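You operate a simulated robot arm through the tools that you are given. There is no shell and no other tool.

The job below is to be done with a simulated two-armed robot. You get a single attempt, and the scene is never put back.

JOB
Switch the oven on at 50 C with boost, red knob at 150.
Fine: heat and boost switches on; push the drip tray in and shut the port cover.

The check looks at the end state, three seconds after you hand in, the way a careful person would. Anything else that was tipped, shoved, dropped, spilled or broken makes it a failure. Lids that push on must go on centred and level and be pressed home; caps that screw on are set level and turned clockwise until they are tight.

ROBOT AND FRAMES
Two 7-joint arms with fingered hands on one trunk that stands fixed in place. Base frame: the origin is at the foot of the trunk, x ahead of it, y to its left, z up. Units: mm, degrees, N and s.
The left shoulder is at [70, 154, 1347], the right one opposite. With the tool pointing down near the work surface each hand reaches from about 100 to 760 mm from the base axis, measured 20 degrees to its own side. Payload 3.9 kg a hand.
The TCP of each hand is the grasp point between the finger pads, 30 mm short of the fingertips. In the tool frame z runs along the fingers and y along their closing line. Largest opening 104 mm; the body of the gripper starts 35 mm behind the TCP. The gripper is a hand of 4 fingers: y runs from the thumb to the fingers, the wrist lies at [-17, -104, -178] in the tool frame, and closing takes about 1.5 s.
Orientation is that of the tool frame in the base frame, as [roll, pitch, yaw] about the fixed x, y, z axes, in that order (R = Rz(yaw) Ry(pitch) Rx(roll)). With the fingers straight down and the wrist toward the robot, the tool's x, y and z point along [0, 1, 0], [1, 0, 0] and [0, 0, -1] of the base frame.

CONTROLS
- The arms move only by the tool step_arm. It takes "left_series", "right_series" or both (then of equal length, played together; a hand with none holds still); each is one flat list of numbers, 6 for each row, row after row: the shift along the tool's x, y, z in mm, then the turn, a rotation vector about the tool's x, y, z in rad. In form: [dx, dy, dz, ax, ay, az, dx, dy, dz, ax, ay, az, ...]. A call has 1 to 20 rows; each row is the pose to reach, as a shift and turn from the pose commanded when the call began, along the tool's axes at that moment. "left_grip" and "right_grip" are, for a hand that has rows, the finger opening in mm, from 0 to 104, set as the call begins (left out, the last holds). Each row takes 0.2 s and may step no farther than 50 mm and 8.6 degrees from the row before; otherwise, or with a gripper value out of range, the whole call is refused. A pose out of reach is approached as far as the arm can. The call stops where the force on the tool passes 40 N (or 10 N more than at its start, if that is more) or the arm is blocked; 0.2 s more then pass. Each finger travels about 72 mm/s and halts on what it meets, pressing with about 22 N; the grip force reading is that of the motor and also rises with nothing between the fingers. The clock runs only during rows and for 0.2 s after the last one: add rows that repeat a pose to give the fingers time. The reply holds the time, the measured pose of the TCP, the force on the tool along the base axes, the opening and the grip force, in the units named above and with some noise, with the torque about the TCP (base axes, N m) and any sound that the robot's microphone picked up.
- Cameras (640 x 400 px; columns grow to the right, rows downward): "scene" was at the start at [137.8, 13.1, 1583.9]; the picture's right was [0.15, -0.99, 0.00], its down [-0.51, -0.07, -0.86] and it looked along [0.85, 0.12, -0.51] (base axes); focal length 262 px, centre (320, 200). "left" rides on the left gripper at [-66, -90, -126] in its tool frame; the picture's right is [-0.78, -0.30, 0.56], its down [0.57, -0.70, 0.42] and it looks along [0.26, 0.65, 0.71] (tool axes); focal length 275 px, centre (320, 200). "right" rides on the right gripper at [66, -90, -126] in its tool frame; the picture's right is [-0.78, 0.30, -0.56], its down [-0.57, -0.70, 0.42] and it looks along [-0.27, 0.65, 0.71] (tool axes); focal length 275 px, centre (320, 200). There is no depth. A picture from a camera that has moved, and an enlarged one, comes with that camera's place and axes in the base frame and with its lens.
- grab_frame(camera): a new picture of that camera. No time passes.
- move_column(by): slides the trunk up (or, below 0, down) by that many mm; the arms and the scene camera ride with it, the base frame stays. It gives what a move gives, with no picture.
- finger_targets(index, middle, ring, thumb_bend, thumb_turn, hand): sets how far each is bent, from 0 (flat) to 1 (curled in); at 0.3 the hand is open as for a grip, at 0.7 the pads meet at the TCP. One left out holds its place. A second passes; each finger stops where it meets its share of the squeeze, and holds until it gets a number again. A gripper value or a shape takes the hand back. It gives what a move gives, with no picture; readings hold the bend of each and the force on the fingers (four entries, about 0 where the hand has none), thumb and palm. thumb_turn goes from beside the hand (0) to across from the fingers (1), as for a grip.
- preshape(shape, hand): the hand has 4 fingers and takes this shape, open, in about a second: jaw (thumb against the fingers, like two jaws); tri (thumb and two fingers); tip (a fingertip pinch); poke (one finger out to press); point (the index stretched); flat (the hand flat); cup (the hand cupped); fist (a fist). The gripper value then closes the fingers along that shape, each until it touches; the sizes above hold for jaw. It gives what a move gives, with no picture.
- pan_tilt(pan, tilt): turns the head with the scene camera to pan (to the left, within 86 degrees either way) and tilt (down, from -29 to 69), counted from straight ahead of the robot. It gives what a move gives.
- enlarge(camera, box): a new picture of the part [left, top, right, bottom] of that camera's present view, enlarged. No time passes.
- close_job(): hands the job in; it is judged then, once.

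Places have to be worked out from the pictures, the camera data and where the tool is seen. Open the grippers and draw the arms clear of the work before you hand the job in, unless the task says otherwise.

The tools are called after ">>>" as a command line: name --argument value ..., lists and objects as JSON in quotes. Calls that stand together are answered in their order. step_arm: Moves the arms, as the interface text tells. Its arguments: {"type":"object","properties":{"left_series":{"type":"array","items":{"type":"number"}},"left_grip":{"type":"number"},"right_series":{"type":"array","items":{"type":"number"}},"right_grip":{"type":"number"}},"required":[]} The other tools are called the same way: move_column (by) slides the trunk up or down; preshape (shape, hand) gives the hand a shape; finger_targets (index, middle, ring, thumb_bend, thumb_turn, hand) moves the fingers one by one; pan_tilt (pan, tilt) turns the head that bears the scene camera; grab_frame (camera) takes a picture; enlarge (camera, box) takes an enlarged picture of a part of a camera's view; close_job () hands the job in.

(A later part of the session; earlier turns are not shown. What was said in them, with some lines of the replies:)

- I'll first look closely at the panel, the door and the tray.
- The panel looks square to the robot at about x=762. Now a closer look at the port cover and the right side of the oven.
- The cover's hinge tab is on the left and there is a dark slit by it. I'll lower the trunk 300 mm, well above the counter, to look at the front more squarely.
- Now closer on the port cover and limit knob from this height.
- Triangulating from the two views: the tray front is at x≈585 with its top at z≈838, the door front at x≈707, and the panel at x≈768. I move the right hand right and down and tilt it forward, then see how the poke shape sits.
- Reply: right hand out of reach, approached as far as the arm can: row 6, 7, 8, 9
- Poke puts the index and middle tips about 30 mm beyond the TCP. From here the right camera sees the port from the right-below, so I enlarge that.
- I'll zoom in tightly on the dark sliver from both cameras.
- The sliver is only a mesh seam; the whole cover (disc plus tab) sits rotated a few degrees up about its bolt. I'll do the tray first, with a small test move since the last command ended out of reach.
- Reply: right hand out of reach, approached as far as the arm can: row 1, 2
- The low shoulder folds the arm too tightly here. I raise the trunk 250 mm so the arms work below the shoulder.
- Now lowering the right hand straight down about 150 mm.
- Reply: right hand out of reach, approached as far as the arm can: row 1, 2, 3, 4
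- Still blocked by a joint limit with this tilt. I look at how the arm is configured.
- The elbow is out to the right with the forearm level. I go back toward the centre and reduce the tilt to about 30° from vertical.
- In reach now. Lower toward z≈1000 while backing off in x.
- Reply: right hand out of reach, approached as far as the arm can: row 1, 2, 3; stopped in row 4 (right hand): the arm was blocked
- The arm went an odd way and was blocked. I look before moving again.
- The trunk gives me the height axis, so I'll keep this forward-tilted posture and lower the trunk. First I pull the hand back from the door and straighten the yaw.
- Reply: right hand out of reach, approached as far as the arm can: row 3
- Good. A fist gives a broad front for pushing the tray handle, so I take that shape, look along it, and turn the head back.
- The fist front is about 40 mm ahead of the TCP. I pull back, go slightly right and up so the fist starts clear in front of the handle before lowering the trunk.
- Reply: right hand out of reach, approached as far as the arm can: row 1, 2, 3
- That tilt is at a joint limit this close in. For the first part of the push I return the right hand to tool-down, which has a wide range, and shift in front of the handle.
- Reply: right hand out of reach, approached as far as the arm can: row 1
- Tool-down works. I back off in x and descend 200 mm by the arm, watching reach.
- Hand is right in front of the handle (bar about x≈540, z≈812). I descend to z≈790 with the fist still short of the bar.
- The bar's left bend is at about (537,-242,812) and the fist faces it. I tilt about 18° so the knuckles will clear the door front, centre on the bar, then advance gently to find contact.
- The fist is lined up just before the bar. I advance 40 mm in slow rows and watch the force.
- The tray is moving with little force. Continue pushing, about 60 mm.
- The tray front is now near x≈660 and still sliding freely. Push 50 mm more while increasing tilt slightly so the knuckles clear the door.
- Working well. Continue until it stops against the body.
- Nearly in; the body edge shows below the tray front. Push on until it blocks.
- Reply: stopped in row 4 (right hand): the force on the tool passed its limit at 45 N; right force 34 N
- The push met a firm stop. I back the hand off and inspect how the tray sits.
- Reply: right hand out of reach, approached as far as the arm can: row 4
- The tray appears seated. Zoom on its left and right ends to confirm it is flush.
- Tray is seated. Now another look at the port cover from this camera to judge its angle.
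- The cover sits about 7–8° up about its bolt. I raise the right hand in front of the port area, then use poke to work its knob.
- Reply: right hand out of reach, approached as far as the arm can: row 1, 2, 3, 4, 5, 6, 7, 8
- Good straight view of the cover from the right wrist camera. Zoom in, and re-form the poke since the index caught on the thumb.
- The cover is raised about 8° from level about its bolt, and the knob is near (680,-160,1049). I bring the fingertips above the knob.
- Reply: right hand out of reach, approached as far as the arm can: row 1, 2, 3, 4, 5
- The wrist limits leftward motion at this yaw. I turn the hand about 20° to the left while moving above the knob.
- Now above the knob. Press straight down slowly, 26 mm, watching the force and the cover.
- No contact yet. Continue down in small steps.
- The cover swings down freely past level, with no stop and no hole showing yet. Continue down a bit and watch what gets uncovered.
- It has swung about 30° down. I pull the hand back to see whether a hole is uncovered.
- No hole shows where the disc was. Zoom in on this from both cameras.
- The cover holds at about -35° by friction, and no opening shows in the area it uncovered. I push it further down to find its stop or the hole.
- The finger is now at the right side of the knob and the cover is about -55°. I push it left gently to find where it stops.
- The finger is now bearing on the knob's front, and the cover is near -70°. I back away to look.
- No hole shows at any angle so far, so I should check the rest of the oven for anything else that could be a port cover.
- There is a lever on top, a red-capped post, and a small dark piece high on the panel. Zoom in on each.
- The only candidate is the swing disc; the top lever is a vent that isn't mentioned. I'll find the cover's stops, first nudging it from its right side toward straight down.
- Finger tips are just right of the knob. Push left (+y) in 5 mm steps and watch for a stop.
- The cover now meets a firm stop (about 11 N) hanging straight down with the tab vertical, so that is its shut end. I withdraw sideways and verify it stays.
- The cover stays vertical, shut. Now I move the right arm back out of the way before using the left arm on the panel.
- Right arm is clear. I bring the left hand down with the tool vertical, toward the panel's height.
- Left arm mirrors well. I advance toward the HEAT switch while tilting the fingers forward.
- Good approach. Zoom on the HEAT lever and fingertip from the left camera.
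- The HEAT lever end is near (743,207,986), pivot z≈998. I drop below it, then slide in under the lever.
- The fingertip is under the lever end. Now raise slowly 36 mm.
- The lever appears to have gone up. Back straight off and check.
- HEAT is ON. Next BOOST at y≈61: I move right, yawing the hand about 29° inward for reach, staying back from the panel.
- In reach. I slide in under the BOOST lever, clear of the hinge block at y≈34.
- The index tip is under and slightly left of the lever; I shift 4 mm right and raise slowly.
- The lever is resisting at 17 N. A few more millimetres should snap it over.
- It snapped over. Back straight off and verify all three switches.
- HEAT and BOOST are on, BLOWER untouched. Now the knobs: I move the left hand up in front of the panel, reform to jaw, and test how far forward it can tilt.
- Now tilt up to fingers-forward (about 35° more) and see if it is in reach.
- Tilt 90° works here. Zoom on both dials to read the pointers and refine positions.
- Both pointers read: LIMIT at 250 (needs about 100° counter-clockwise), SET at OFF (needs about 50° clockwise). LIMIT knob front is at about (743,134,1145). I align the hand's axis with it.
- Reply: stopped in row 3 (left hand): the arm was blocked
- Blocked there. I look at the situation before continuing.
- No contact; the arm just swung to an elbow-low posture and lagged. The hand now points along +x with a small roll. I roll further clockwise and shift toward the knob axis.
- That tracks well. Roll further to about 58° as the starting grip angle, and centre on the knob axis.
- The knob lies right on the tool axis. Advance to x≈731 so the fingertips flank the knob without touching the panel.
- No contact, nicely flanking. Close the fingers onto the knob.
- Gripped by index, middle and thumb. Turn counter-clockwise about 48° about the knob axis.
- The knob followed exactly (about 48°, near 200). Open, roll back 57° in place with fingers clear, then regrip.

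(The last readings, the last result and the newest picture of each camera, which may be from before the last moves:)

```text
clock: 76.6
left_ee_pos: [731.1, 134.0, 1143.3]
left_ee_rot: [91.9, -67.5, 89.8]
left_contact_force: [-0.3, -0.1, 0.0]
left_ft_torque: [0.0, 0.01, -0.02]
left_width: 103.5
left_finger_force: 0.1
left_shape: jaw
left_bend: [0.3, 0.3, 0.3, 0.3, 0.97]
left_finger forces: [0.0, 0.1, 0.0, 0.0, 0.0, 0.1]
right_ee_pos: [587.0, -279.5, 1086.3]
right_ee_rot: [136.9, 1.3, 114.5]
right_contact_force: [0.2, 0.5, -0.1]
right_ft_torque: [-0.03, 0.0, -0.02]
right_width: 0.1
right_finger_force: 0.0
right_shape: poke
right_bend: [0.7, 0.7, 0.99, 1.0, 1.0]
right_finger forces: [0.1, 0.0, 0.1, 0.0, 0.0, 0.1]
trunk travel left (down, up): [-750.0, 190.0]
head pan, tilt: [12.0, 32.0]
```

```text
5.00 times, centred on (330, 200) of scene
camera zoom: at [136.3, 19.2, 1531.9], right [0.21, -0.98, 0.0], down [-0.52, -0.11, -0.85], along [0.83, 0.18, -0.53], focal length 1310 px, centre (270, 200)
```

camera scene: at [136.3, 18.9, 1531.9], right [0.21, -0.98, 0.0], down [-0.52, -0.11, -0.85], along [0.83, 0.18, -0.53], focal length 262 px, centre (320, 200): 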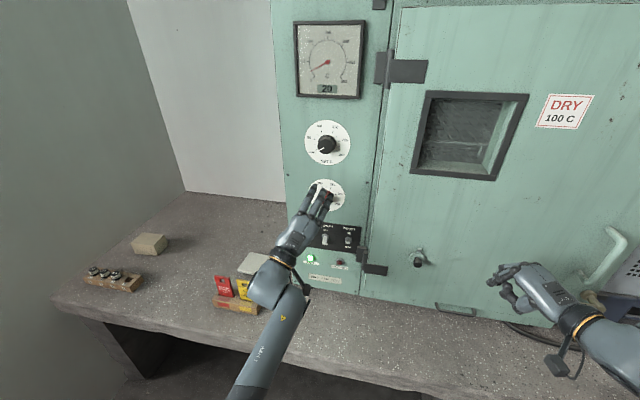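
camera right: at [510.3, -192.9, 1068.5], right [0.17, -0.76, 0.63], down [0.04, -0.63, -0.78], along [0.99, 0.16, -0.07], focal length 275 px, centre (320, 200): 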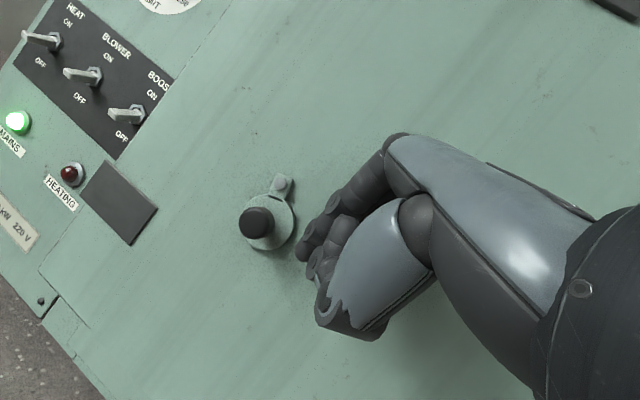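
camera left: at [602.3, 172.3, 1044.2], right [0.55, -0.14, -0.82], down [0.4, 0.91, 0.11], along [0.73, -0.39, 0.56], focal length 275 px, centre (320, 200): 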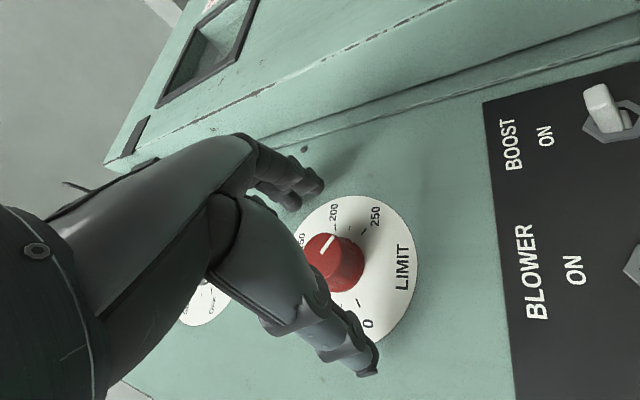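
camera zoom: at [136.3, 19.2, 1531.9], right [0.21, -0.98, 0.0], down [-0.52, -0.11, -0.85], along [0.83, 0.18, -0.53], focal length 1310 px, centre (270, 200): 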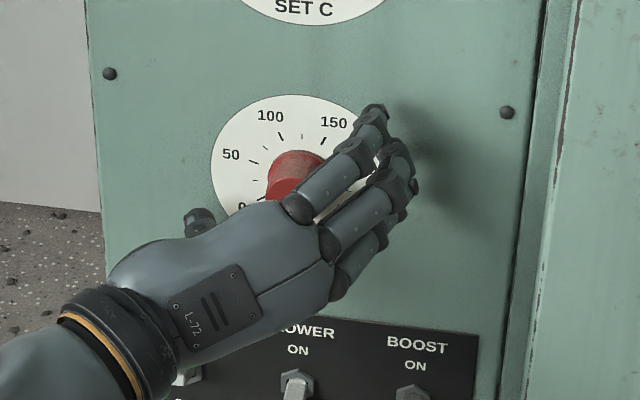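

Roll range is fine (67°). Grip again.

>>> step_arm --left_series '[0, 0, 0, 0, 0, 0, 0, 0, 0, 0, 0, 0, 0, 0, 0, 0, 0, 0, 0, 0, 0, 0, 0, 0, 0, 0, 0, 0, 0, 0, 0, 0, 0, 0, 0, 0, 0, 0, 0, 0, 0, 0, 0, 0, 0, 0, 0, 0]' --left_grip 20

>>> enlarge --camera "left" --box '[240, 140, 440, 390]'

```text
clock: 78.4
left_ee_pos: [730.4, 134.0, 1143.2]
left_ee_rot: [92.0, -67.3, 89.8]
left_contact_force: [-0.8, 2.7, -3.6]
left_ft_torque: [-0.01, 0.02, 0.04]
left_width: 24.8
left_finger_force: 21.8
left_shape: jaw
left_bend: [0.73, 0.56, 0.62, 0.74, 1.0]
left_finger forces: [11.0, 6.3, 0.1, 0.0, 19.9, 0.0]
right_ee_pos: [587.6, -279.2, 1086.4]
right_ee_rot: [136.8, 1.3, 114.3]
right_contact_force: [-0.3, 0.2, 0.5]
right_ft_torque: [0.01, 0.0, -0.01]
right_width: 0.1
right_finger_force: 0.0
right_shape: poke
right_bend: [0.7, 0.7, 0.99, 1.0, 1.0]
right_finger forces: [0.1, 0.0, 0.0, 0.1, 0.1, 0.0]
trunk travel left (down, up): [-750.0, 190.0]
head pan, tilt: [12.0, 32.0]
```

```text
1.60 times, centred on (340, 265) of left
camera zoom: at [602.7, 189.6, 1050.3], right [0.55, -0.01, -0.84], down [0.4, 0.88, 0.25], along [0.73, -0.48, 0.48], focal length 440 px, centre (288, 96)
```

zoom: 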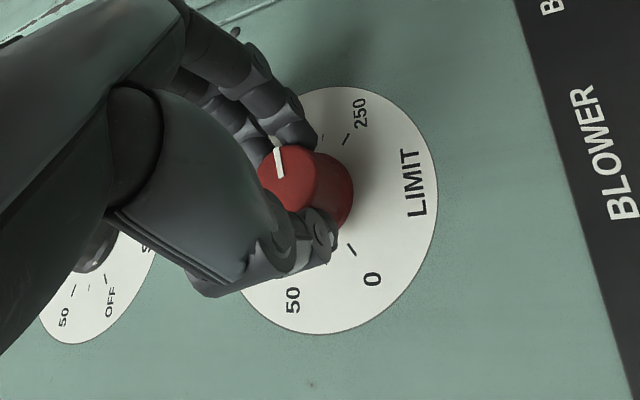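

Grip is good. Turn another 50° counter-clockwise.

>>> step_arm --left_series '[0, 0, 0, 0, 0, -0.125, 0, 0, 0, 0, 0, -0.25, 0, 0, 0, 0, 0, -0.375, 0, 0, 0, 0, 0, -0.5, 0, 0, 0, 0, 0, -0.625, 0, 0, 0, 0, 0, -0.75, 0, 0, 0, 0, 0, -0.87]'

>>> enlarge --camera "left" --box '[240, 140, 440, 390]'

>>> enlarge --camera "scene" --box '[280, 160, 380, 240]'

```text
clock: 80.0
left_ee_pos: [731.6, 132.9, 1144.4]
left_ee_rot: [90.7, -17.5, 91.4]
left_contact_force: [-6.8, -1.5, -7.5]
left_ft_torque: [0.0, 0.27, -0.02]
left_width: 24.6
left_finger_force: 22.1
left_shape: jaw
left_bend: [0.73, 0.57, 0.62, 0.74, 1.0]
left_finger forces: [11.8, 5.9, 0.0, 0.0, 23.4, 0.0]
right_ee_pos: [587.2, -279.0, 1085.9]
right_ee_rot: [136.9, 1.3, 114.4]
right_contact_force: [0.0, -0.5, 0.5]
right_ft_torque: [-0.01, 0.0, 0.01]
right_width: 0.0
right_finger_force: 0.0
right_shape: poke
right_bend: [0.7, 0.7, 0.99, 1.0, 1.0]
right_finger forces: [0.0, 0.1, 0.0, 0.0, 0.1, 0.1]
trunk travel left (down, up): [-750.0, 190.0]
head pan, tilt: [12.0, 32.0]
```

```text
1.60 times, centred on (340, 265) of left
camera zoom: at [605.6, 94.7, 1041.1], right [0.57, -0.64, -0.52], down [0.4, 0.77, -0.5], along [0.72, 0.08, 0.69], focal length 440 px, centre (288, 96)
```

zoom: 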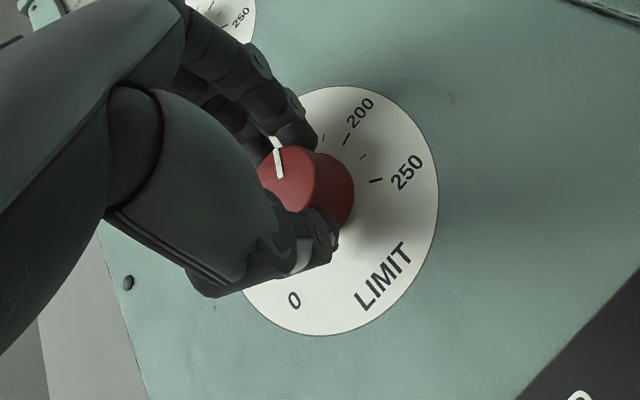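

```text
5.00 times, centred on (330, 200) of scene
camera zoom: at [136.2, 17.7, 1531.9], right [0.21, -0.98, 0.0], down [-0.52, -0.11, -0.85], along [0.83, 0.18, -0.53], focal length 1310 px, centre (270, 200)
```

zoom: 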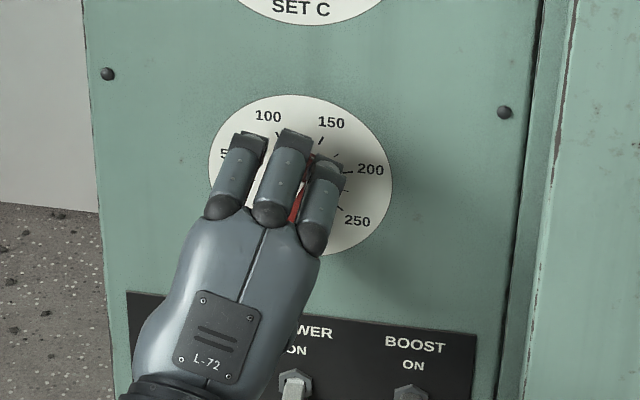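

Turned 50° more. Open and back off to read the pointer properly.

>>> step_arm --left_series '[0, 0, 0, 0, 0, 0, 0, 0, 0, 0, 0, 0, 0, 0, 0, 0, 0, 0, 0, 0, 0, 0, 0, 0, 0, 0, 0, 0, 0, 0, 0, 0, 0, 0, 0, 0, 0, 0, 0, 0, 0, 0, 0, 0, -25, 0, 0, 0, 0, 0, -50, 0, 0, 0, 0, 0, -75, 0, 0, 0]' --left_grip 104

>>> enlarge --camera "left" --box '[300, 140, 480, 320]'

>>> enlarge --camera "scene" --box '[290, 165, 360, 225]'

```text
clock: 82.2
left_ee_pos: [653.9, 129.6, 1145.4]
left_ee_rot: [90.7, -17.4, 91.3]
left_contact_force: [-0.4, -0.1, 0.3]
left_ft_torque: [0.03, 0.03, -0.02]
left_width: 103.7
left_finger_force: 0.0
left_shape: jaw
left_bend: [0.3, 0.3, 0.3, 0.3, 0.97]
left_finger forces: [0.1, 0.0, 0.0, 0.0, 0.0, 0.0]
right_ee_pos: [586.2, -280.4, 1086.7]
right_ee_rot: [136.9, 1.2, 114.4]
right_contact_force: [0.4, 0.9, -0.2]
right_ft_torque: [0.01, 0.01, 0.0]
right_width: 0.1
right_finger_force: 0.1
right_shape: poke
right_bend: [0.7, 0.7, 0.99, 1.0, 1.0]
right_finger forces: [0.1, 0.0, 0.0, 0.0, 0.0, 0.1]
trunk travel left (down, up): [-750.0, 190.0]
head pan, tilt: [12.0, 32.0]
```

```text
2.22 times, centred on (390, 230) of left
camera zoom: at [528.0, 91.9, 1043.0], right [0.57, -0.64, -0.52], down [0.4, 0.77, -0.5], along [0.72, 0.08, 0.69], focal length 612 px, centre (164, 133)
```

zoom: 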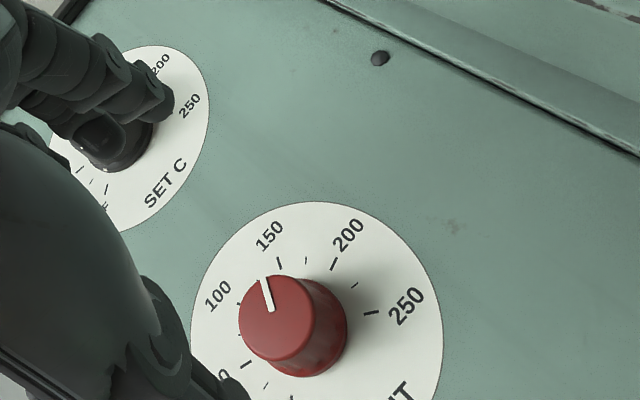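

```text
6.67 times, centred on (325, 195) of scene
camera zoom: at [135.1, 18.4, 1532.1], right [0.21, -0.98, 0.0], down [-0.52, -0.11, -0.85], along [0.83, 0.18, -0.53], focal length 1747 px, centre (287, 233)
```

zoom: 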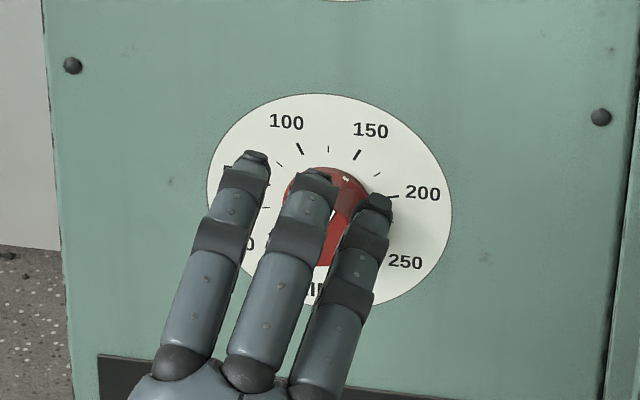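

The LIMIT pointer works out to about 25° right of top, on the 150 mark. Now raise the trunk 156 mm, which puts the left hand level with the SET knob (745,133,1301) in the same posture.

>>> move_column --by 156

>>> grab_frame --camera "left"

>>> enlarge --camera "scene" --box '[270, 140, 380, 300]'

```text
clock: 84.0
left_ee_pos: [655.2, 129.9, 1302.4]
left_ee_rot: [90.8, -17.5, 91.2]
left_contact_force: [-1.0, 0.6, 0.6]
left_ft_torque: [0.02, -0.01, 0.02]
left_width: 103.7
left_finger_force: 0.1
left_shape: jaw
left_bend: [0.3, 0.3, 0.3, 0.3, 0.97]
left_finger forces: [0.0, 0.0, 0.0, 0.0, 0.1, 0.0]
right_ee_pos: [587.3, -279.4, 1243.9]
right_ee_rot: [136.9, 1.2, 114.5]
right_contact_force: [-0.4, -0.1, 0.4]
right_ft_torque: [0.02, -0.01, -0.04]
right_width: 0.2
right_finger_force: 0.1
right_shape: poke
right_bend: [0.7, 0.7, 0.99, 1.0, 1.0]
right_finger forces: [0.1, 0.0, 0.1, 0.0, 0.0, 0.0]
trunk travel left (down, up): [-906.0, 34.0]
head pan, tilt: [12.0, 32.0]
```

```text
taken
camera left: at [529.1, 92.0, 1198.2], right [0.57, -0.64, -0.52], down [0.4, 0.77, -0.5], along [0.72, 0.08, 0.69], focal length 275 px, centre (320, 200)
```

left: 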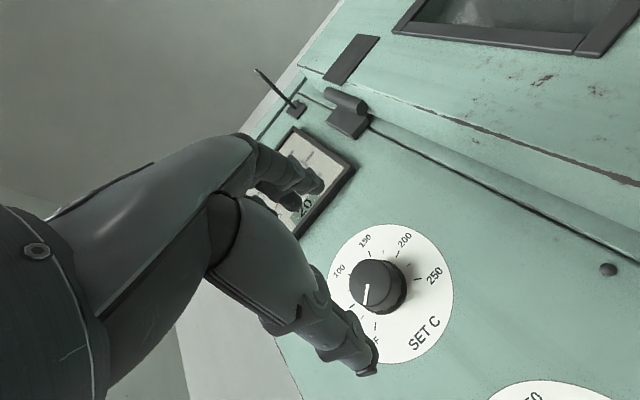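

```text
2.50 times, centred on (325, 220) of scene
camera zoom: at [136.2, 18.4, 1687.9], right [0.21, -0.98, 0.0], down [-0.52, -0.11, -0.85], along [0.83, 0.18, -0.53], focal length 655 px, centre (308, 150)
```

zoom: 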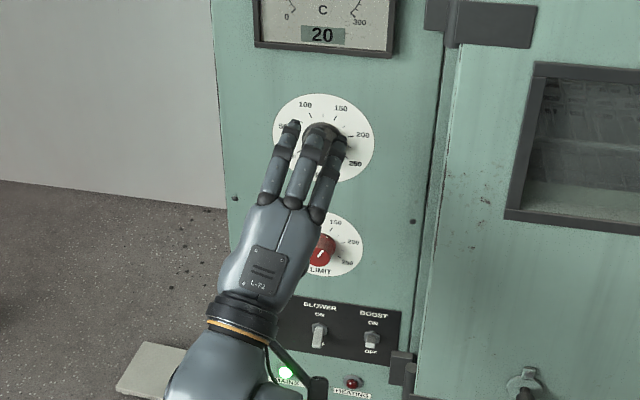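

The knob is almost on the tool axis (needs about 3 mm left, 3 mm down). Advance to flank it, then close.

>>> step_arm --left_series '[2, -3.8, 25, 0, 0, 0, 2, -3.8, 50, 0, 0, 0, 2, -3.8, 76, 0, 0, 0]'

>>> grab_frame --camera "left"

```text
clock: 84.8
left_ee_pos: [731.8, 134.2, 1296.5]
left_ee_rot: [90.8, -17.5, 91.2]
left_contact_force: [-0.7, -0.6, -0.7]
left_ft_torque: [-0.01, 0.01, 0.03]
left_width: 103.7
left_finger_force: 0.1
left_shape: jaw
left_bend: [0.3, 0.3, 0.3, 0.3, 0.97]
left_finger forces: [0.0, 0.0, 0.1, 0.0, 0.0, 0.0]
right_ee_pos: [588.3, -279.2, 1241.3]
right_ee_rot: [136.8, 1.2, 114.4]
right_contact_force: [-0.4, 0.6, 0.0]
right_ft_torque: [-0.03, 0.0, -0.02]
right_width: 0.1
right_finger_force: 0.2
right_shape: poke
right_bend: [0.7, 0.7, 0.99, 1.0, 1.0]
right_finger forces: [0.1, 0.0, 0.1, 0.1, 0.0, 0.1]
trunk travel left (down, up): [-906.0, 34.0]
head pan, tilt: [12.0, 32.0]
```

```text
taken
camera left: at [606.3, 95.9, 1192.9], right [0.57, -0.64, -0.52], down [0.4, 0.77, -0.5], along [0.72, 0.08, 0.69], focal length 275 px, centre (320, 200)
```

left: 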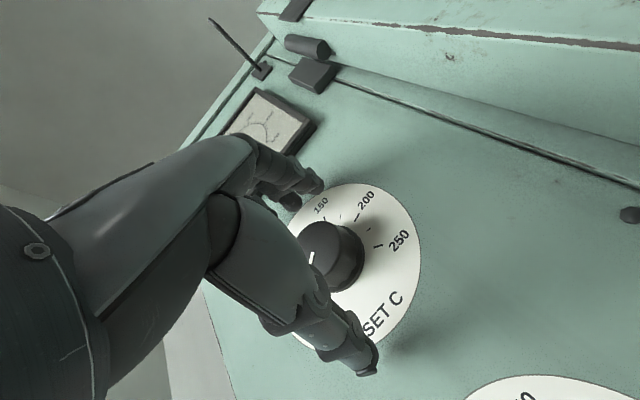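

Aligned. Close onto the SET knob.

>>> step_arm --left_series '[0, 0, 0, 0, 0, 0, 0, 0, 0, 0, 0, 0, 0, 0, 0, 0, 0, 0, 0, 0, 0, 0, 0, 0, 0, 0, 0, 0, 0, 0, 0, 0, 0, 0, 0, 0, 0, 0, 0, 0, 0, 0, 0, 0, 0, 0, 0, 0]' --left_grip 25

>>> enlarge --camera "left" --box '[240, 140, 440, 390]'

>>> enlarge --camera "scene" --box '[270, 160, 380, 260]'

```text
clock: 86.6
left_ee_pos: [731.3, 134.7, 1296.4]
left_ee_rot: [90.7, -17.5, 91.4]
left_contact_force: [1.0, -1.0, 0.2]
left_ft_torque: [0.0, -0.08, -0.03]
left_width: 33.0
left_finger_force: 21.6
left_shape: jaw
left_bend: [0.74, 0.51, 0.56, 0.74, 1.0]
left_finger forces: [12.0, 7.3, 0.1, 0.0, 18.1, 0.1]
right_ee_pos: [587.2, -279.8, 1242.6]
right_ee_rot: [136.9, 1.3, 114.4]
right_contact_force: [-1.0, -0.6, 0.3]
right_ft_torque: [0.01, -0.01, 0.01]
right_width: 0.0
right_finger_force: 0.1
right_shape: poke
right_bend: [0.7, 0.7, 0.99, 1.0, 1.0]
right_finger forces: [0.0, 0.0, 0.0, 0.0, 0.1, 0.0]
trunk travel left (down, up): [-906.0, 34.0]
head pan, tilt: [12.0, 32.0]
```

```text
1.60 times, centred on (340, 265) of left
camera zoom: at [605.2, 95.9, 1193.3], right [0.57, -0.64, -0.52], down [0.4, 0.77, -0.5], along [0.72, 0.08, 0.69], focal length 440 px, centre (288, 96)
```

zoom: 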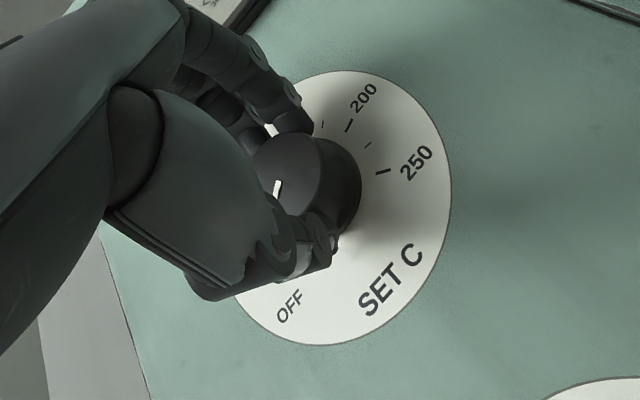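

```text
4.00 times, centred on (325, 210) of scene
camera zoom: at [136.4, 18.2, 1687.9], right [0.21, -0.98, 0.0], down [-0.52, -0.11, -0.85], along [0.83, 0.18, -0.53], focal length 1048 px, centre (300, 160)
```

zoom: 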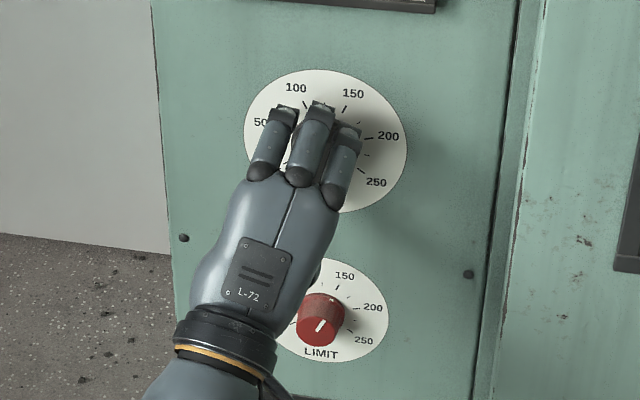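

Firm grip. Turn clockwise 50°.

>>> step_arm --left_series '[0, 0, 0, 0, 0, 0.125, 0, 0, 0, 0, 0, 0.25, 0, 0, 0, 0, 0, 0.375, 0, 0, 0, 0, 0, 0.5, 0, 0, 0, 0, 0, 0.625, 0, 0, 0, 0, 0, 0.75, 0, 0, 0, 0, 0, 0.873]'

>>> enlarge --camera "left" --box '[240, 140, 440, 390]'

>>> enlarge --camera "scene" --box '[270, 160, 380, 260]'

```text
clock: 88.2
left_ee_pos: [729.8, 136.2, 1297.5]
left_ee_rot: [91.6, -67.6, 90.1]
left_contact_force: [2.2, 2.6, 1.4]
left_ft_torque: [-0.03, -0.04, -0.07]
left_width: 32.7
left_finger_force: 21.8
left_shape: jaw
left_bend: [0.74, 0.51, 0.56, 0.74, 1.0]
left_finger forces: [11.4, 7.8, 0.1, 0.1, 20.2, 0.0]
right_ee_pos: [586.7, -278.4, 1241.6]
right_ee_rot: [136.9, 1.3, 114.4]
right_contact_force: [-0.1, 0.4, 0.3]
right_ft_torque: [-0.01, -0.05, -0.05]
right_width: 0.0
right_finger_force: 0.1
right_shape: poke
right_bend: [0.7, 0.7, 0.99, 1.0, 1.0]
right_finger forces: [0.0, 0.0, 0.0, 0.0, 0.0, 0.1]
trunk travel left (down, up): [-906.0, 34.0]
head pan, tilt: [12.0, 32.0]
```

```text
1.60 times, centred on (340, 265) of left
camera zoom: at [602.7, 192.0, 1204.5], right [0.55, -0.01, -0.84], down [0.4, 0.88, 0.26], along [0.73, -0.48, 0.48], focal length 440 px, centre (288, 96)
```

zoom: 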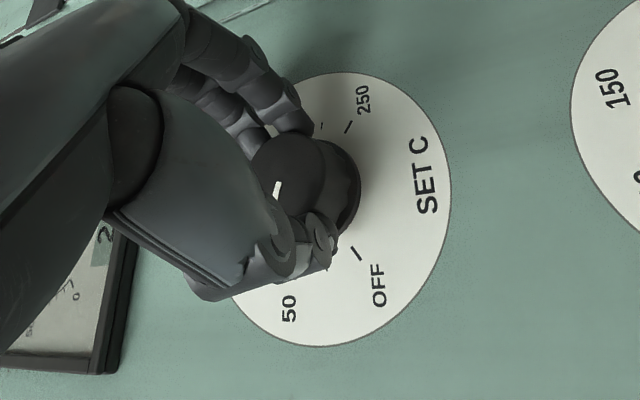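

```text
4.00 times, centred on (325, 210) of scene
camera zoom: at [136.9, 19.9, 1687.8], right [0.21, -0.98, 0.0], down [-0.52, -0.11, -0.85], along [0.83, 0.18, -0.53], focal length 1048 px, centre (300, 160)
```

zoom: 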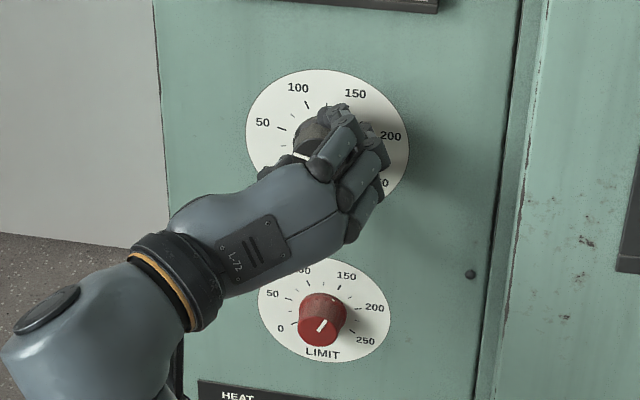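

Turned. Open and back straight off to read the dial.

>>> step_arm --left_series '[0, 0, 0, 0, 0, 0, 0, 0, 0, 0, 0, 0, 0, 0, 0, 0, 0, 0, 0, 0, 0, 0, 0, 0, 0, 0, 0, 0, 0, 0, 0, 0, 0, 0, 0, 0, 0, 0, 0, 0, 0, 0, 0, 0, -25, 0, 0, 0, 0, 0, -50, 0, 0, 0, 0, 0, -75, 0, 0, 0]' --left_grip 104

>>> enlarge --camera "left" --box '[280, 180, 460, 360]'

>>> enlarge --camera "scene" --box '[280, 160, 370, 270]'

```text
clock: 90.4
left_ee_pos: [653.3, 133.3, 1298.6]
left_ee_rot: [91.8, -67.5, 89.8]
left_contact_force: [-0.2, 0.0, 0.3]
left_ft_torque: [0.0, 0.02, -0.01]
left_width: 103.6
left_finger_force: 0.1
left_shape: jaw
left_bend: [0.3, 0.3, 0.3, 0.3, 0.97]
left_finger forces: [0.0, 0.0, 0.0, 0.1, 0.0, 0.0]
right_ee_pos: [585.9, -278.6, 1243.0]
right_ee_rot: [136.8, 1.2, 114.5]
right_contact_force: [0.0, -0.9, -0.1]
right_ft_torque: [-0.01, 0.0, -0.04]
right_width: 0.2
right_finger_force: 0.1
right_shape: poke
right_bend: [0.7, 0.7, 0.99, 1.0, 1.0]
right_finger forces: [0.0, 0.1, 0.0, 0.0, 0.0, 0.0]
trunk travel left (down, up): [-906.0, 34.0]
head pan, tilt: [12.0, 32.0]
```

```text
2.22 times, centred on (370, 270) of left
camera zoom: at [524.8, 189.4, 1204.6], right [0.55, -0.01, -0.84], down [0.4, 0.88, 0.26], along [0.73, -0.48, 0.48], focal length 612 px, centre (209, 44)
```

zoom: 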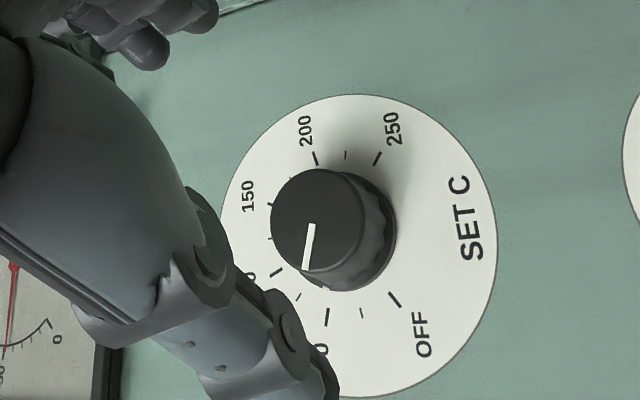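

```text
3.64 times, centred on (325, 215) of scene
camera zoom: at [135.1, 18.8, 1688.0], right [0.21, -0.98, 0.0], down [-0.52, -0.11, -0.85], along [0.83, 0.18, -0.53], focal length 953 px, centre (302, 146)
```

zoom: 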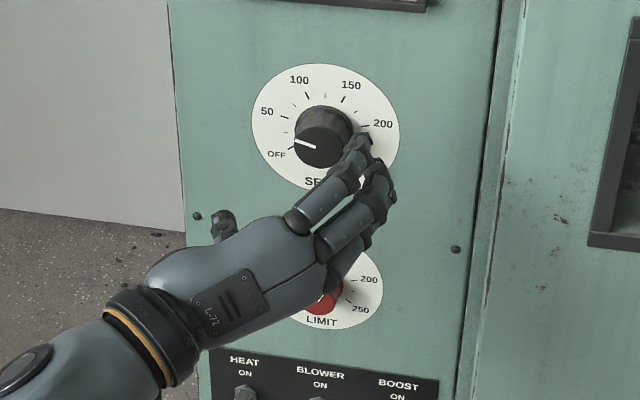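

The SET pointer computes to about -76°, on the 50 mark (-75°). I withdraw the left hand back and to the left to verify everything.

>>> step_arm --left_series '[8, -18, -20, 0, 0, 0, 16, -37, -40, 0, 0, 0, 23, -55, -60, 0, 0, 0]'

>>> grab_frame --camera "scene"

>>> grab_frame --camera "left"

```text
clock: 91.2
left_ee_pos: [592.1, 190.8, 1302.0]
left_ee_rot: [91.8, -67.5, 89.8]
left_contact_force: [-0.6, 0.2, 0.7]
left_ft_torque: [0.0, -0.01, -0.01]
left_width: 103.9
left_finger_force: 0.0
left_shape: jaw
left_bend: [0.3, 0.3, 0.3, 0.3, 0.97]
left_finger forces: [0.1, 0.0, 0.1, 0.0, 0.0, 0.0]
right_ee_pos: [586.9, -278.4, 1244.1]
right_ee_rot: [137.0, 1.2, 114.5]
right_contact_force: [0.2, 0.3, -0.1]
right_ft_torque: [0.01, 0.04, 0.01]
right_width: 0.0
right_finger_force: 0.1
right_shape: poke
right_bend: [0.7, 0.7, 0.99, 1.0, 1.0]
right_finger forces: [0.0, 0.0, 0.1, 0.0, 0.0, 0.0]
trunk travel left (down, up): [-906.0, 34.0]
head pan, tilt: [12.0, 32.0]
```

```text
taken
camera scene: at [135.2, 19.0, 1688.0], right [0.21, -0.98, 0.0], down [-0.52, -0.11, -0.85], along [0.83, 0.18, -0.53], focal length 262 px, centre (320, 200)
```

scene: 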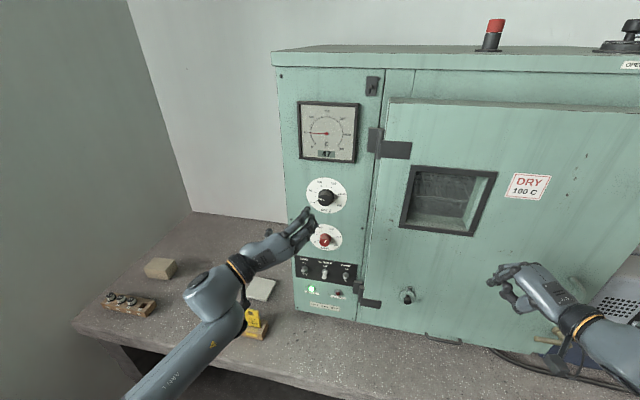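

```text
taken
camera left: at [463.3, 246.8, 1207.1], right [0.55, -0.01, -0.84], down [0.4, 0.88, 0.26], along [0.73, -0.48, 0.48], focal length 275 px, centre (320, 200)
```

left: 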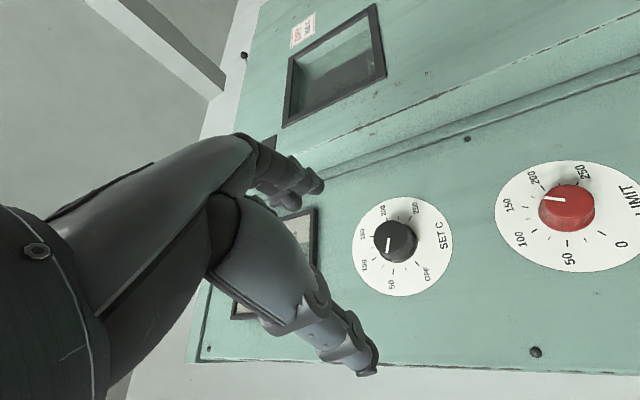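

The oven is heating (47 on the meter). Zoom in to verify the panel, port cover, and tray.

>>> enlarge --camera "scene" --box '[290, 90, 370, 170]'

>>> enlarge --camera "scene" --box '[295, 170, 365, 310]'

>>> enlarge --camera "left" --box '[480, 140, 640, 290]'

>>> enlarge --camera "left" --box '[340, 190, 460, 300]'

>>> enlarge --camera "scene" --box '[350, 270, 480, 350]'

```text
5.00 times, centred on (330, 130) of scene
camera zoom: at [135.2, 19.0, 1688.0], right [0.21, -0.98, 0.0], down [-0.52, -0.11, -0.85], along [0.83, 0.18, -0.53], focal length 1310 px, centre (270, 550)
```

zoom: 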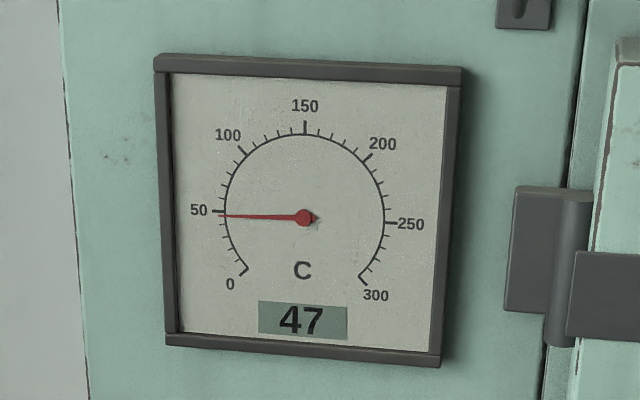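

```text
2.86 times, centred on (330, 240) of scene
camera zoom: at [135.2, 19.0, 1688.0], right [0.21, -0.98, 0.0], down [-0.52, -0.11, -0.85], along [0.83, 0.18, -0.53], focal length 749 px, centre (291, 86)
```

zoom: 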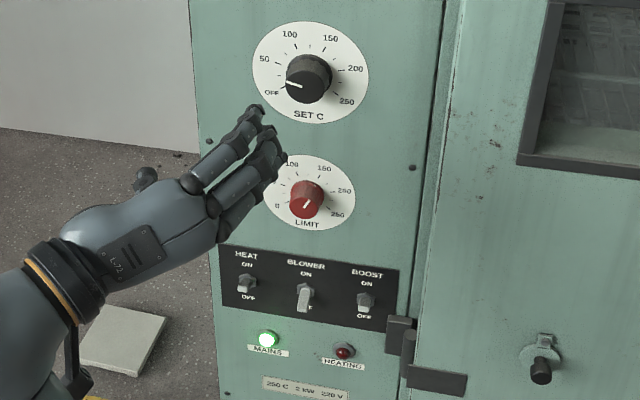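

```text
2.67 times, centred on (560, 215) of left
camera zoom: at [463.3, 246.8, 1207.1], right [0.55, -0.01, -0.84], down [0.4, 0.88, 0.26], along [0.73, -0.48, 0.48], focal length 734 px, centre (-320, 160)
```

zoom: 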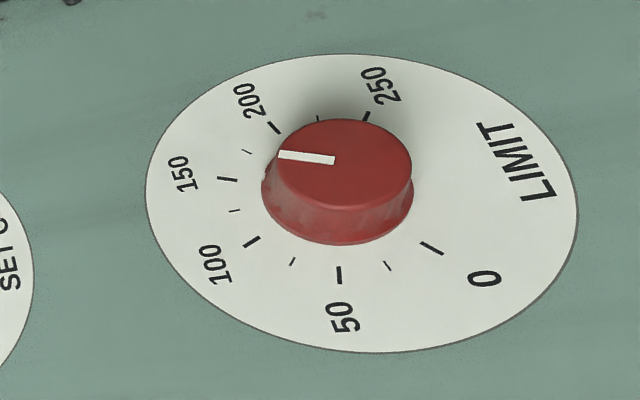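

```text
3.64 times, centred on (400, 245) of left
camera zoom: at [463.3, 246.8, 1207.1], right [0.55, -0.01, -0.84], down [0.4, 0.88, 0.26], along [0.73, -0.48, 0.48], focal length 1001 px, centre (29, 36)
```

zoom: 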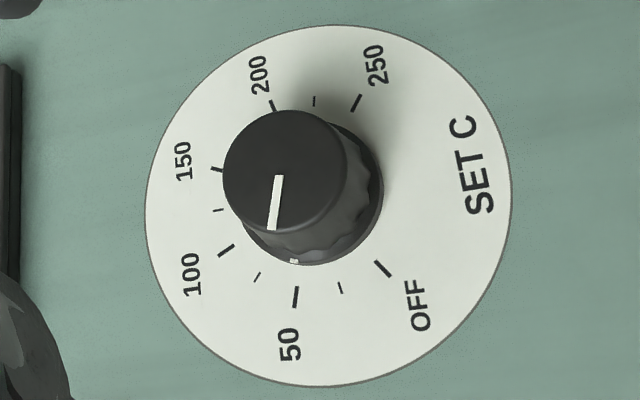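

```text
4.92 times, centred on (415, 310) of scene
camera zoom: at [135.2, 19.0, 1688.0], right [0.21, -0.98, 0.0], down [-0.52, -0.11, -0.85], along [0.83, 0.18, -0.53], focal length 1290 px, centre (-148, -342)
```

zoom: 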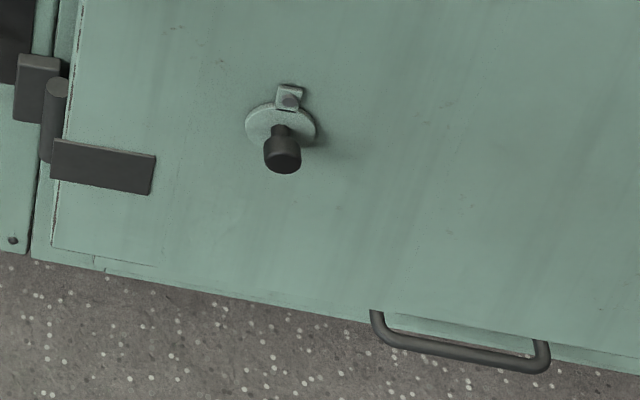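

Both dials read right: SET index on 50, LIMIT at 25° (150). Check the cover's angle more closely, plus the tray.

>>> enlarge --camera "scene" --box '[395, 280, 425, 310]'

>>> enlarge --camera "right" --box '[150, 200, 330, 400]'

>>> grab_frame --camera "right"

```text
13.33 times, centred on (410, 295) of scene
camera zoom: at [135.2, 19.0, 1688.0], right [0.21, -0.98, 0.0], down [-0.52, -0.11, -0.85], along [0.83, 0.18, -0.53], focal length 3495 px, centre (-880, -1067)
```

zoom: 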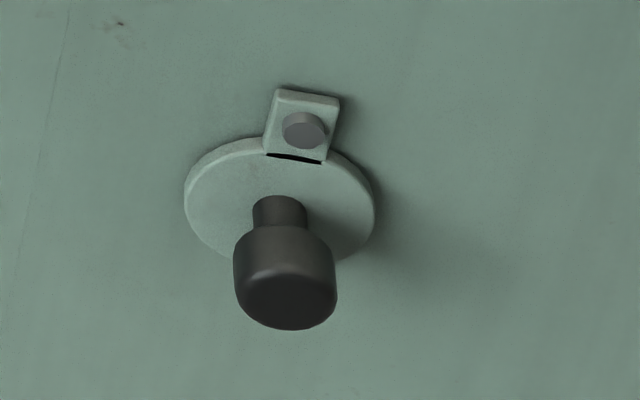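

```text
2.00 times, centred on (240, 300) of right
camera zoom: at [421.0, -281.1, 1271.6], right [0.17, -0.76, 0.63], down [0.04, -0.63, -0.78], along [0.99, 0.16, -0.07], focal length 551 px, centre (480, 0)
```

zoom: 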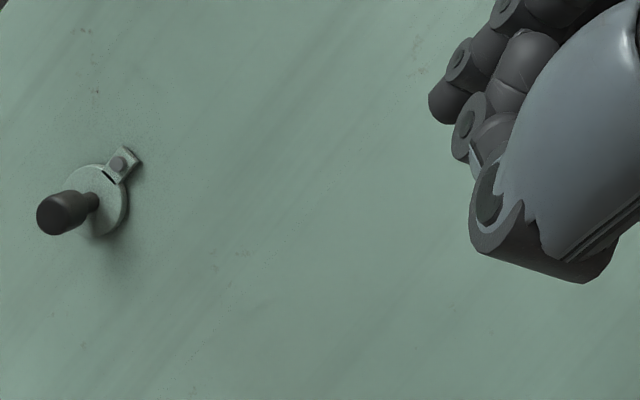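

```text
taken
camera right: at [421.0, -281.1, 1271.6], right [0.17, -0.76, 0.63], down [0.04, -0.63, -0.78], along [0.99, 0.16, -0.07], focal length 275 px, centre (320, 200)
```

right: 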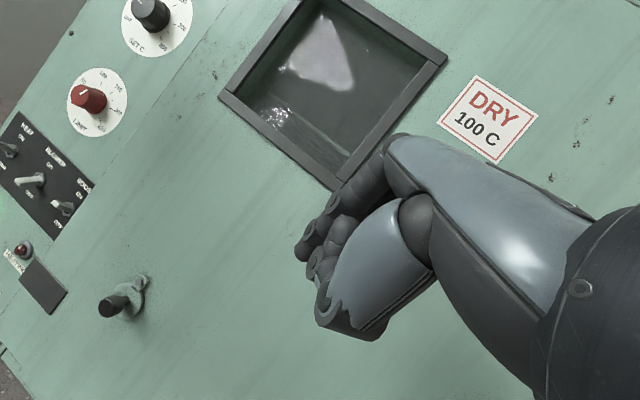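

Cover vertical, tray in, dials and switches right. I open the right hand and draw both arms a little further back.

>>> preshape --shape "jaw" --hand "right"

>>> step_arm --left_series '[10, -24, -20, 0, 0, 0, 20, -46, -40, 0, 0, 0]' --right_series '[-10, -15, -15, 0, 0, 0, -20, -30, -30, 0, 0, 0]'

>>> pan_tilt --pan 0 --tilt 38

>>> grab_frame --camera "scene"

```text
clock: 92.1
left_ee_pos: [592.9, 190.5, 1300.3]
left_ee_rot: [92.0, -67.5, 89.7]
left_contact_force: [0.0, -0.7, 0.1]
left_ft_torque: [-0.01, 0.0, 0.01]
left_width: 103.7
left_finger_force: 0.0
left_shape: jaw
left_bend: [0.3, 0.3, 0.3, 0.3, 0.97]
left_finger forces: [0.0, 0.1, 0.1, 0.0, 0.0, 0.1]
right_ee_pos: [588.1, -280.2, 1242.6]
right_ee_rot: [137.0, 1.3, 114.4]
right_contact_force: [0.2, 0.7, 0.3]
right_ft_torque: [0.01, 0.02, -0.03]
right_width: 103.9
right_finger_force: 0.1
right_shape: jaw
right_bend: [0.3, 0.3, 0.3, 0.3, 0.97]
right_finger forces: [0.0, 0.1, 0.1, 0.0, 0.0, 0.1]
trunk travel left (down, up): [-906.0, 34.0]
head pan, tilt: [12.0, 32.0]
```

```text
clock: 92.7
left_ee_pos: [546.7, 241.1, 1300.5]
left_ee_rot: [91.3, -67.6, 90.2]
left_contact_force: [0.6, -0.1, 1.3]
left_ft_torque: [-0.01, 0.01, -0.03]
left_width: 103.8
left_finger_force: 0.0
left_shape: jaw
left_bend: [0.3, 0.3, 0.3, 0.3, 0.97]
left_finger forces: [0.1, 0.1, 0.1, 0.0, 0.0, 0.0]
right_ee_pos: [555.1, -315.0, 1247.9]
right_ee_rot: [136.7, 1.3, 114.5]
right_contact_force: [0.4, -0.4, 0.5]
right_ft_torque: [0.01, 0.0, -0.03]
right_width: 103.9
right_finger_force: 0.1
right_shape: jaw
right_bend: [0.3, 0.3, 0.3, 0.3, 0.97]
right_finger forces: [0.0, 0.1, 0.0, 0.0, 0.0, 0.0]
trunk travel left (down, up): [-906.0, 34.0]
head pan, tilt: [12.0, 32.0]
```

```text
clock: 93.4
left_ee_pos: [549.0, 240.2, 1298.9]
left_ee_rot: [91.8, -67.5, 89.9]
left_contact_force: [-0.1, 0.1, 0.3]
left_ft_torque: [-0.01, 0.01, -0.02]
left_width: 103.7
left_finger_force: 0.1
left_shape: jaw
left_bend: [0.3, 0.3, 0.3, 0.3, 0.97]
left_finger forces: [0.0, 0.1, 0.0, 0.1, 0.1, 0.1]
right_ee_pos: [556.3, -316.5, 1243.5]
right_ee_rot: [136.8, 1.2, 114.5]
right_contact_force: [0.6, -0.4, 0.4]
right_ft_torque: [0.01, 0.02, -0.03]
right_width: 103.9
right_finger_force: 0.1
right_shape: jaw
right_bend: [0.3, 0.3, 0.3, 0.3, 0.97]
right_finger forces: [0.0, 0.0, 0.0, 0.0, 0.0, 0.0]
trunk travel left (down, up): [-906.0, 34.0]
head pan, tilt: [0.0, 38.0]
```

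```text
taken
camera scene: at [134.5, 0.0, 1678.8], right [0.0, -1.0, 0.0], down [-0.62, 0.0, -0.79], along [0.79, 0.0, -0.62], focal length 262 px, centre (320, 200)
```

scene: 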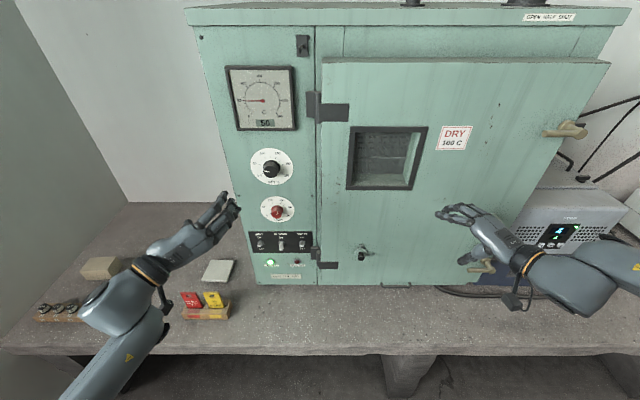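

The meter now shows 50 and nothing else looks disturbed. One last zoom on panel and tray.

>>> enlarge --camera "scene" --box '[240, 220, 480, 320]'

>>> enlarge --camera "scene" --box '[220, 60, 320, 230]'

```text
2.67 times, centred on (360, 270) of scene
camera zoom: at [134.5, 0.0, 1678.8], right [0.0, -1.0, 0.0], down [-0.62, 0.0, -0.79], along [0.79, 0.0, -0.62], focal length 699 px, centre (213, 13)
```

zoom: 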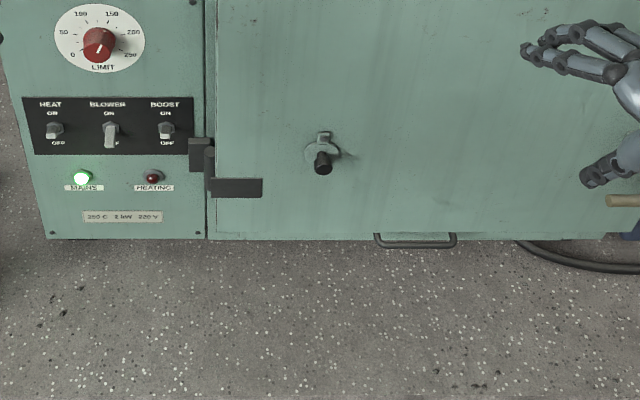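

```text
2.35 times, centred on (270, 145) of scene
camera zoom: at [134.5, 0.0, 1678.8], right [0.0, -1.0, 0.0], down [-0.62, 0.0, -0.79], along [0.79, 0.0, -0.62], focal length 617 px, centre (438, 329)
```

zoom: 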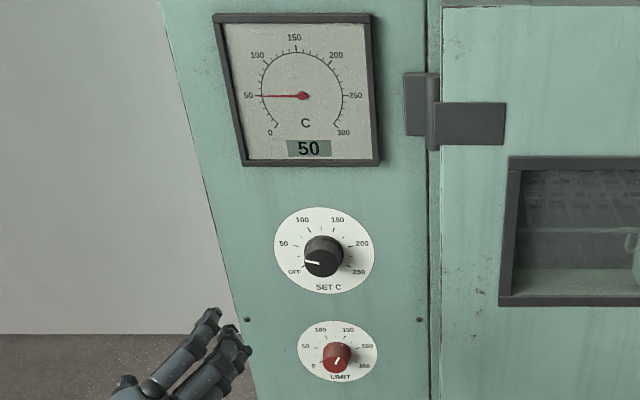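

Everything reads as asked: HEAT and BOOST are on, SET is at 50, LIMIT is at 150, the tray is in, the cover hangs shut, and the arms are clear with hands open. Handing in.

>>> close_job

```text
The job is handed in.
```

The oven is on at 50 °C with boost, and the job is handed in. By the last pictures, everything is set as asked:

- **Switches:** HEAT and BOOST are up at ON. BLOWER was left at OFF.
- **Black SET knob:** its pointer is on 50, within about 2°. The meter read 50 °C at the end.
- **Red LIMIT knob:** its pointer is on 150, within about half a degree.
- **Drip tray:** pushed in until it met a firm stop, with the front flush against the oven body.
- **Port cover:** swung down until it met a firm stop, and it stays hanging straight below its bolt. No port hole was visible at any angle, so I took that stop to be the shut position; this is the one point I couldn't confirm by eye.

Nothing else looked disturbed. Both arms were drawn back with the hands open before handing in.
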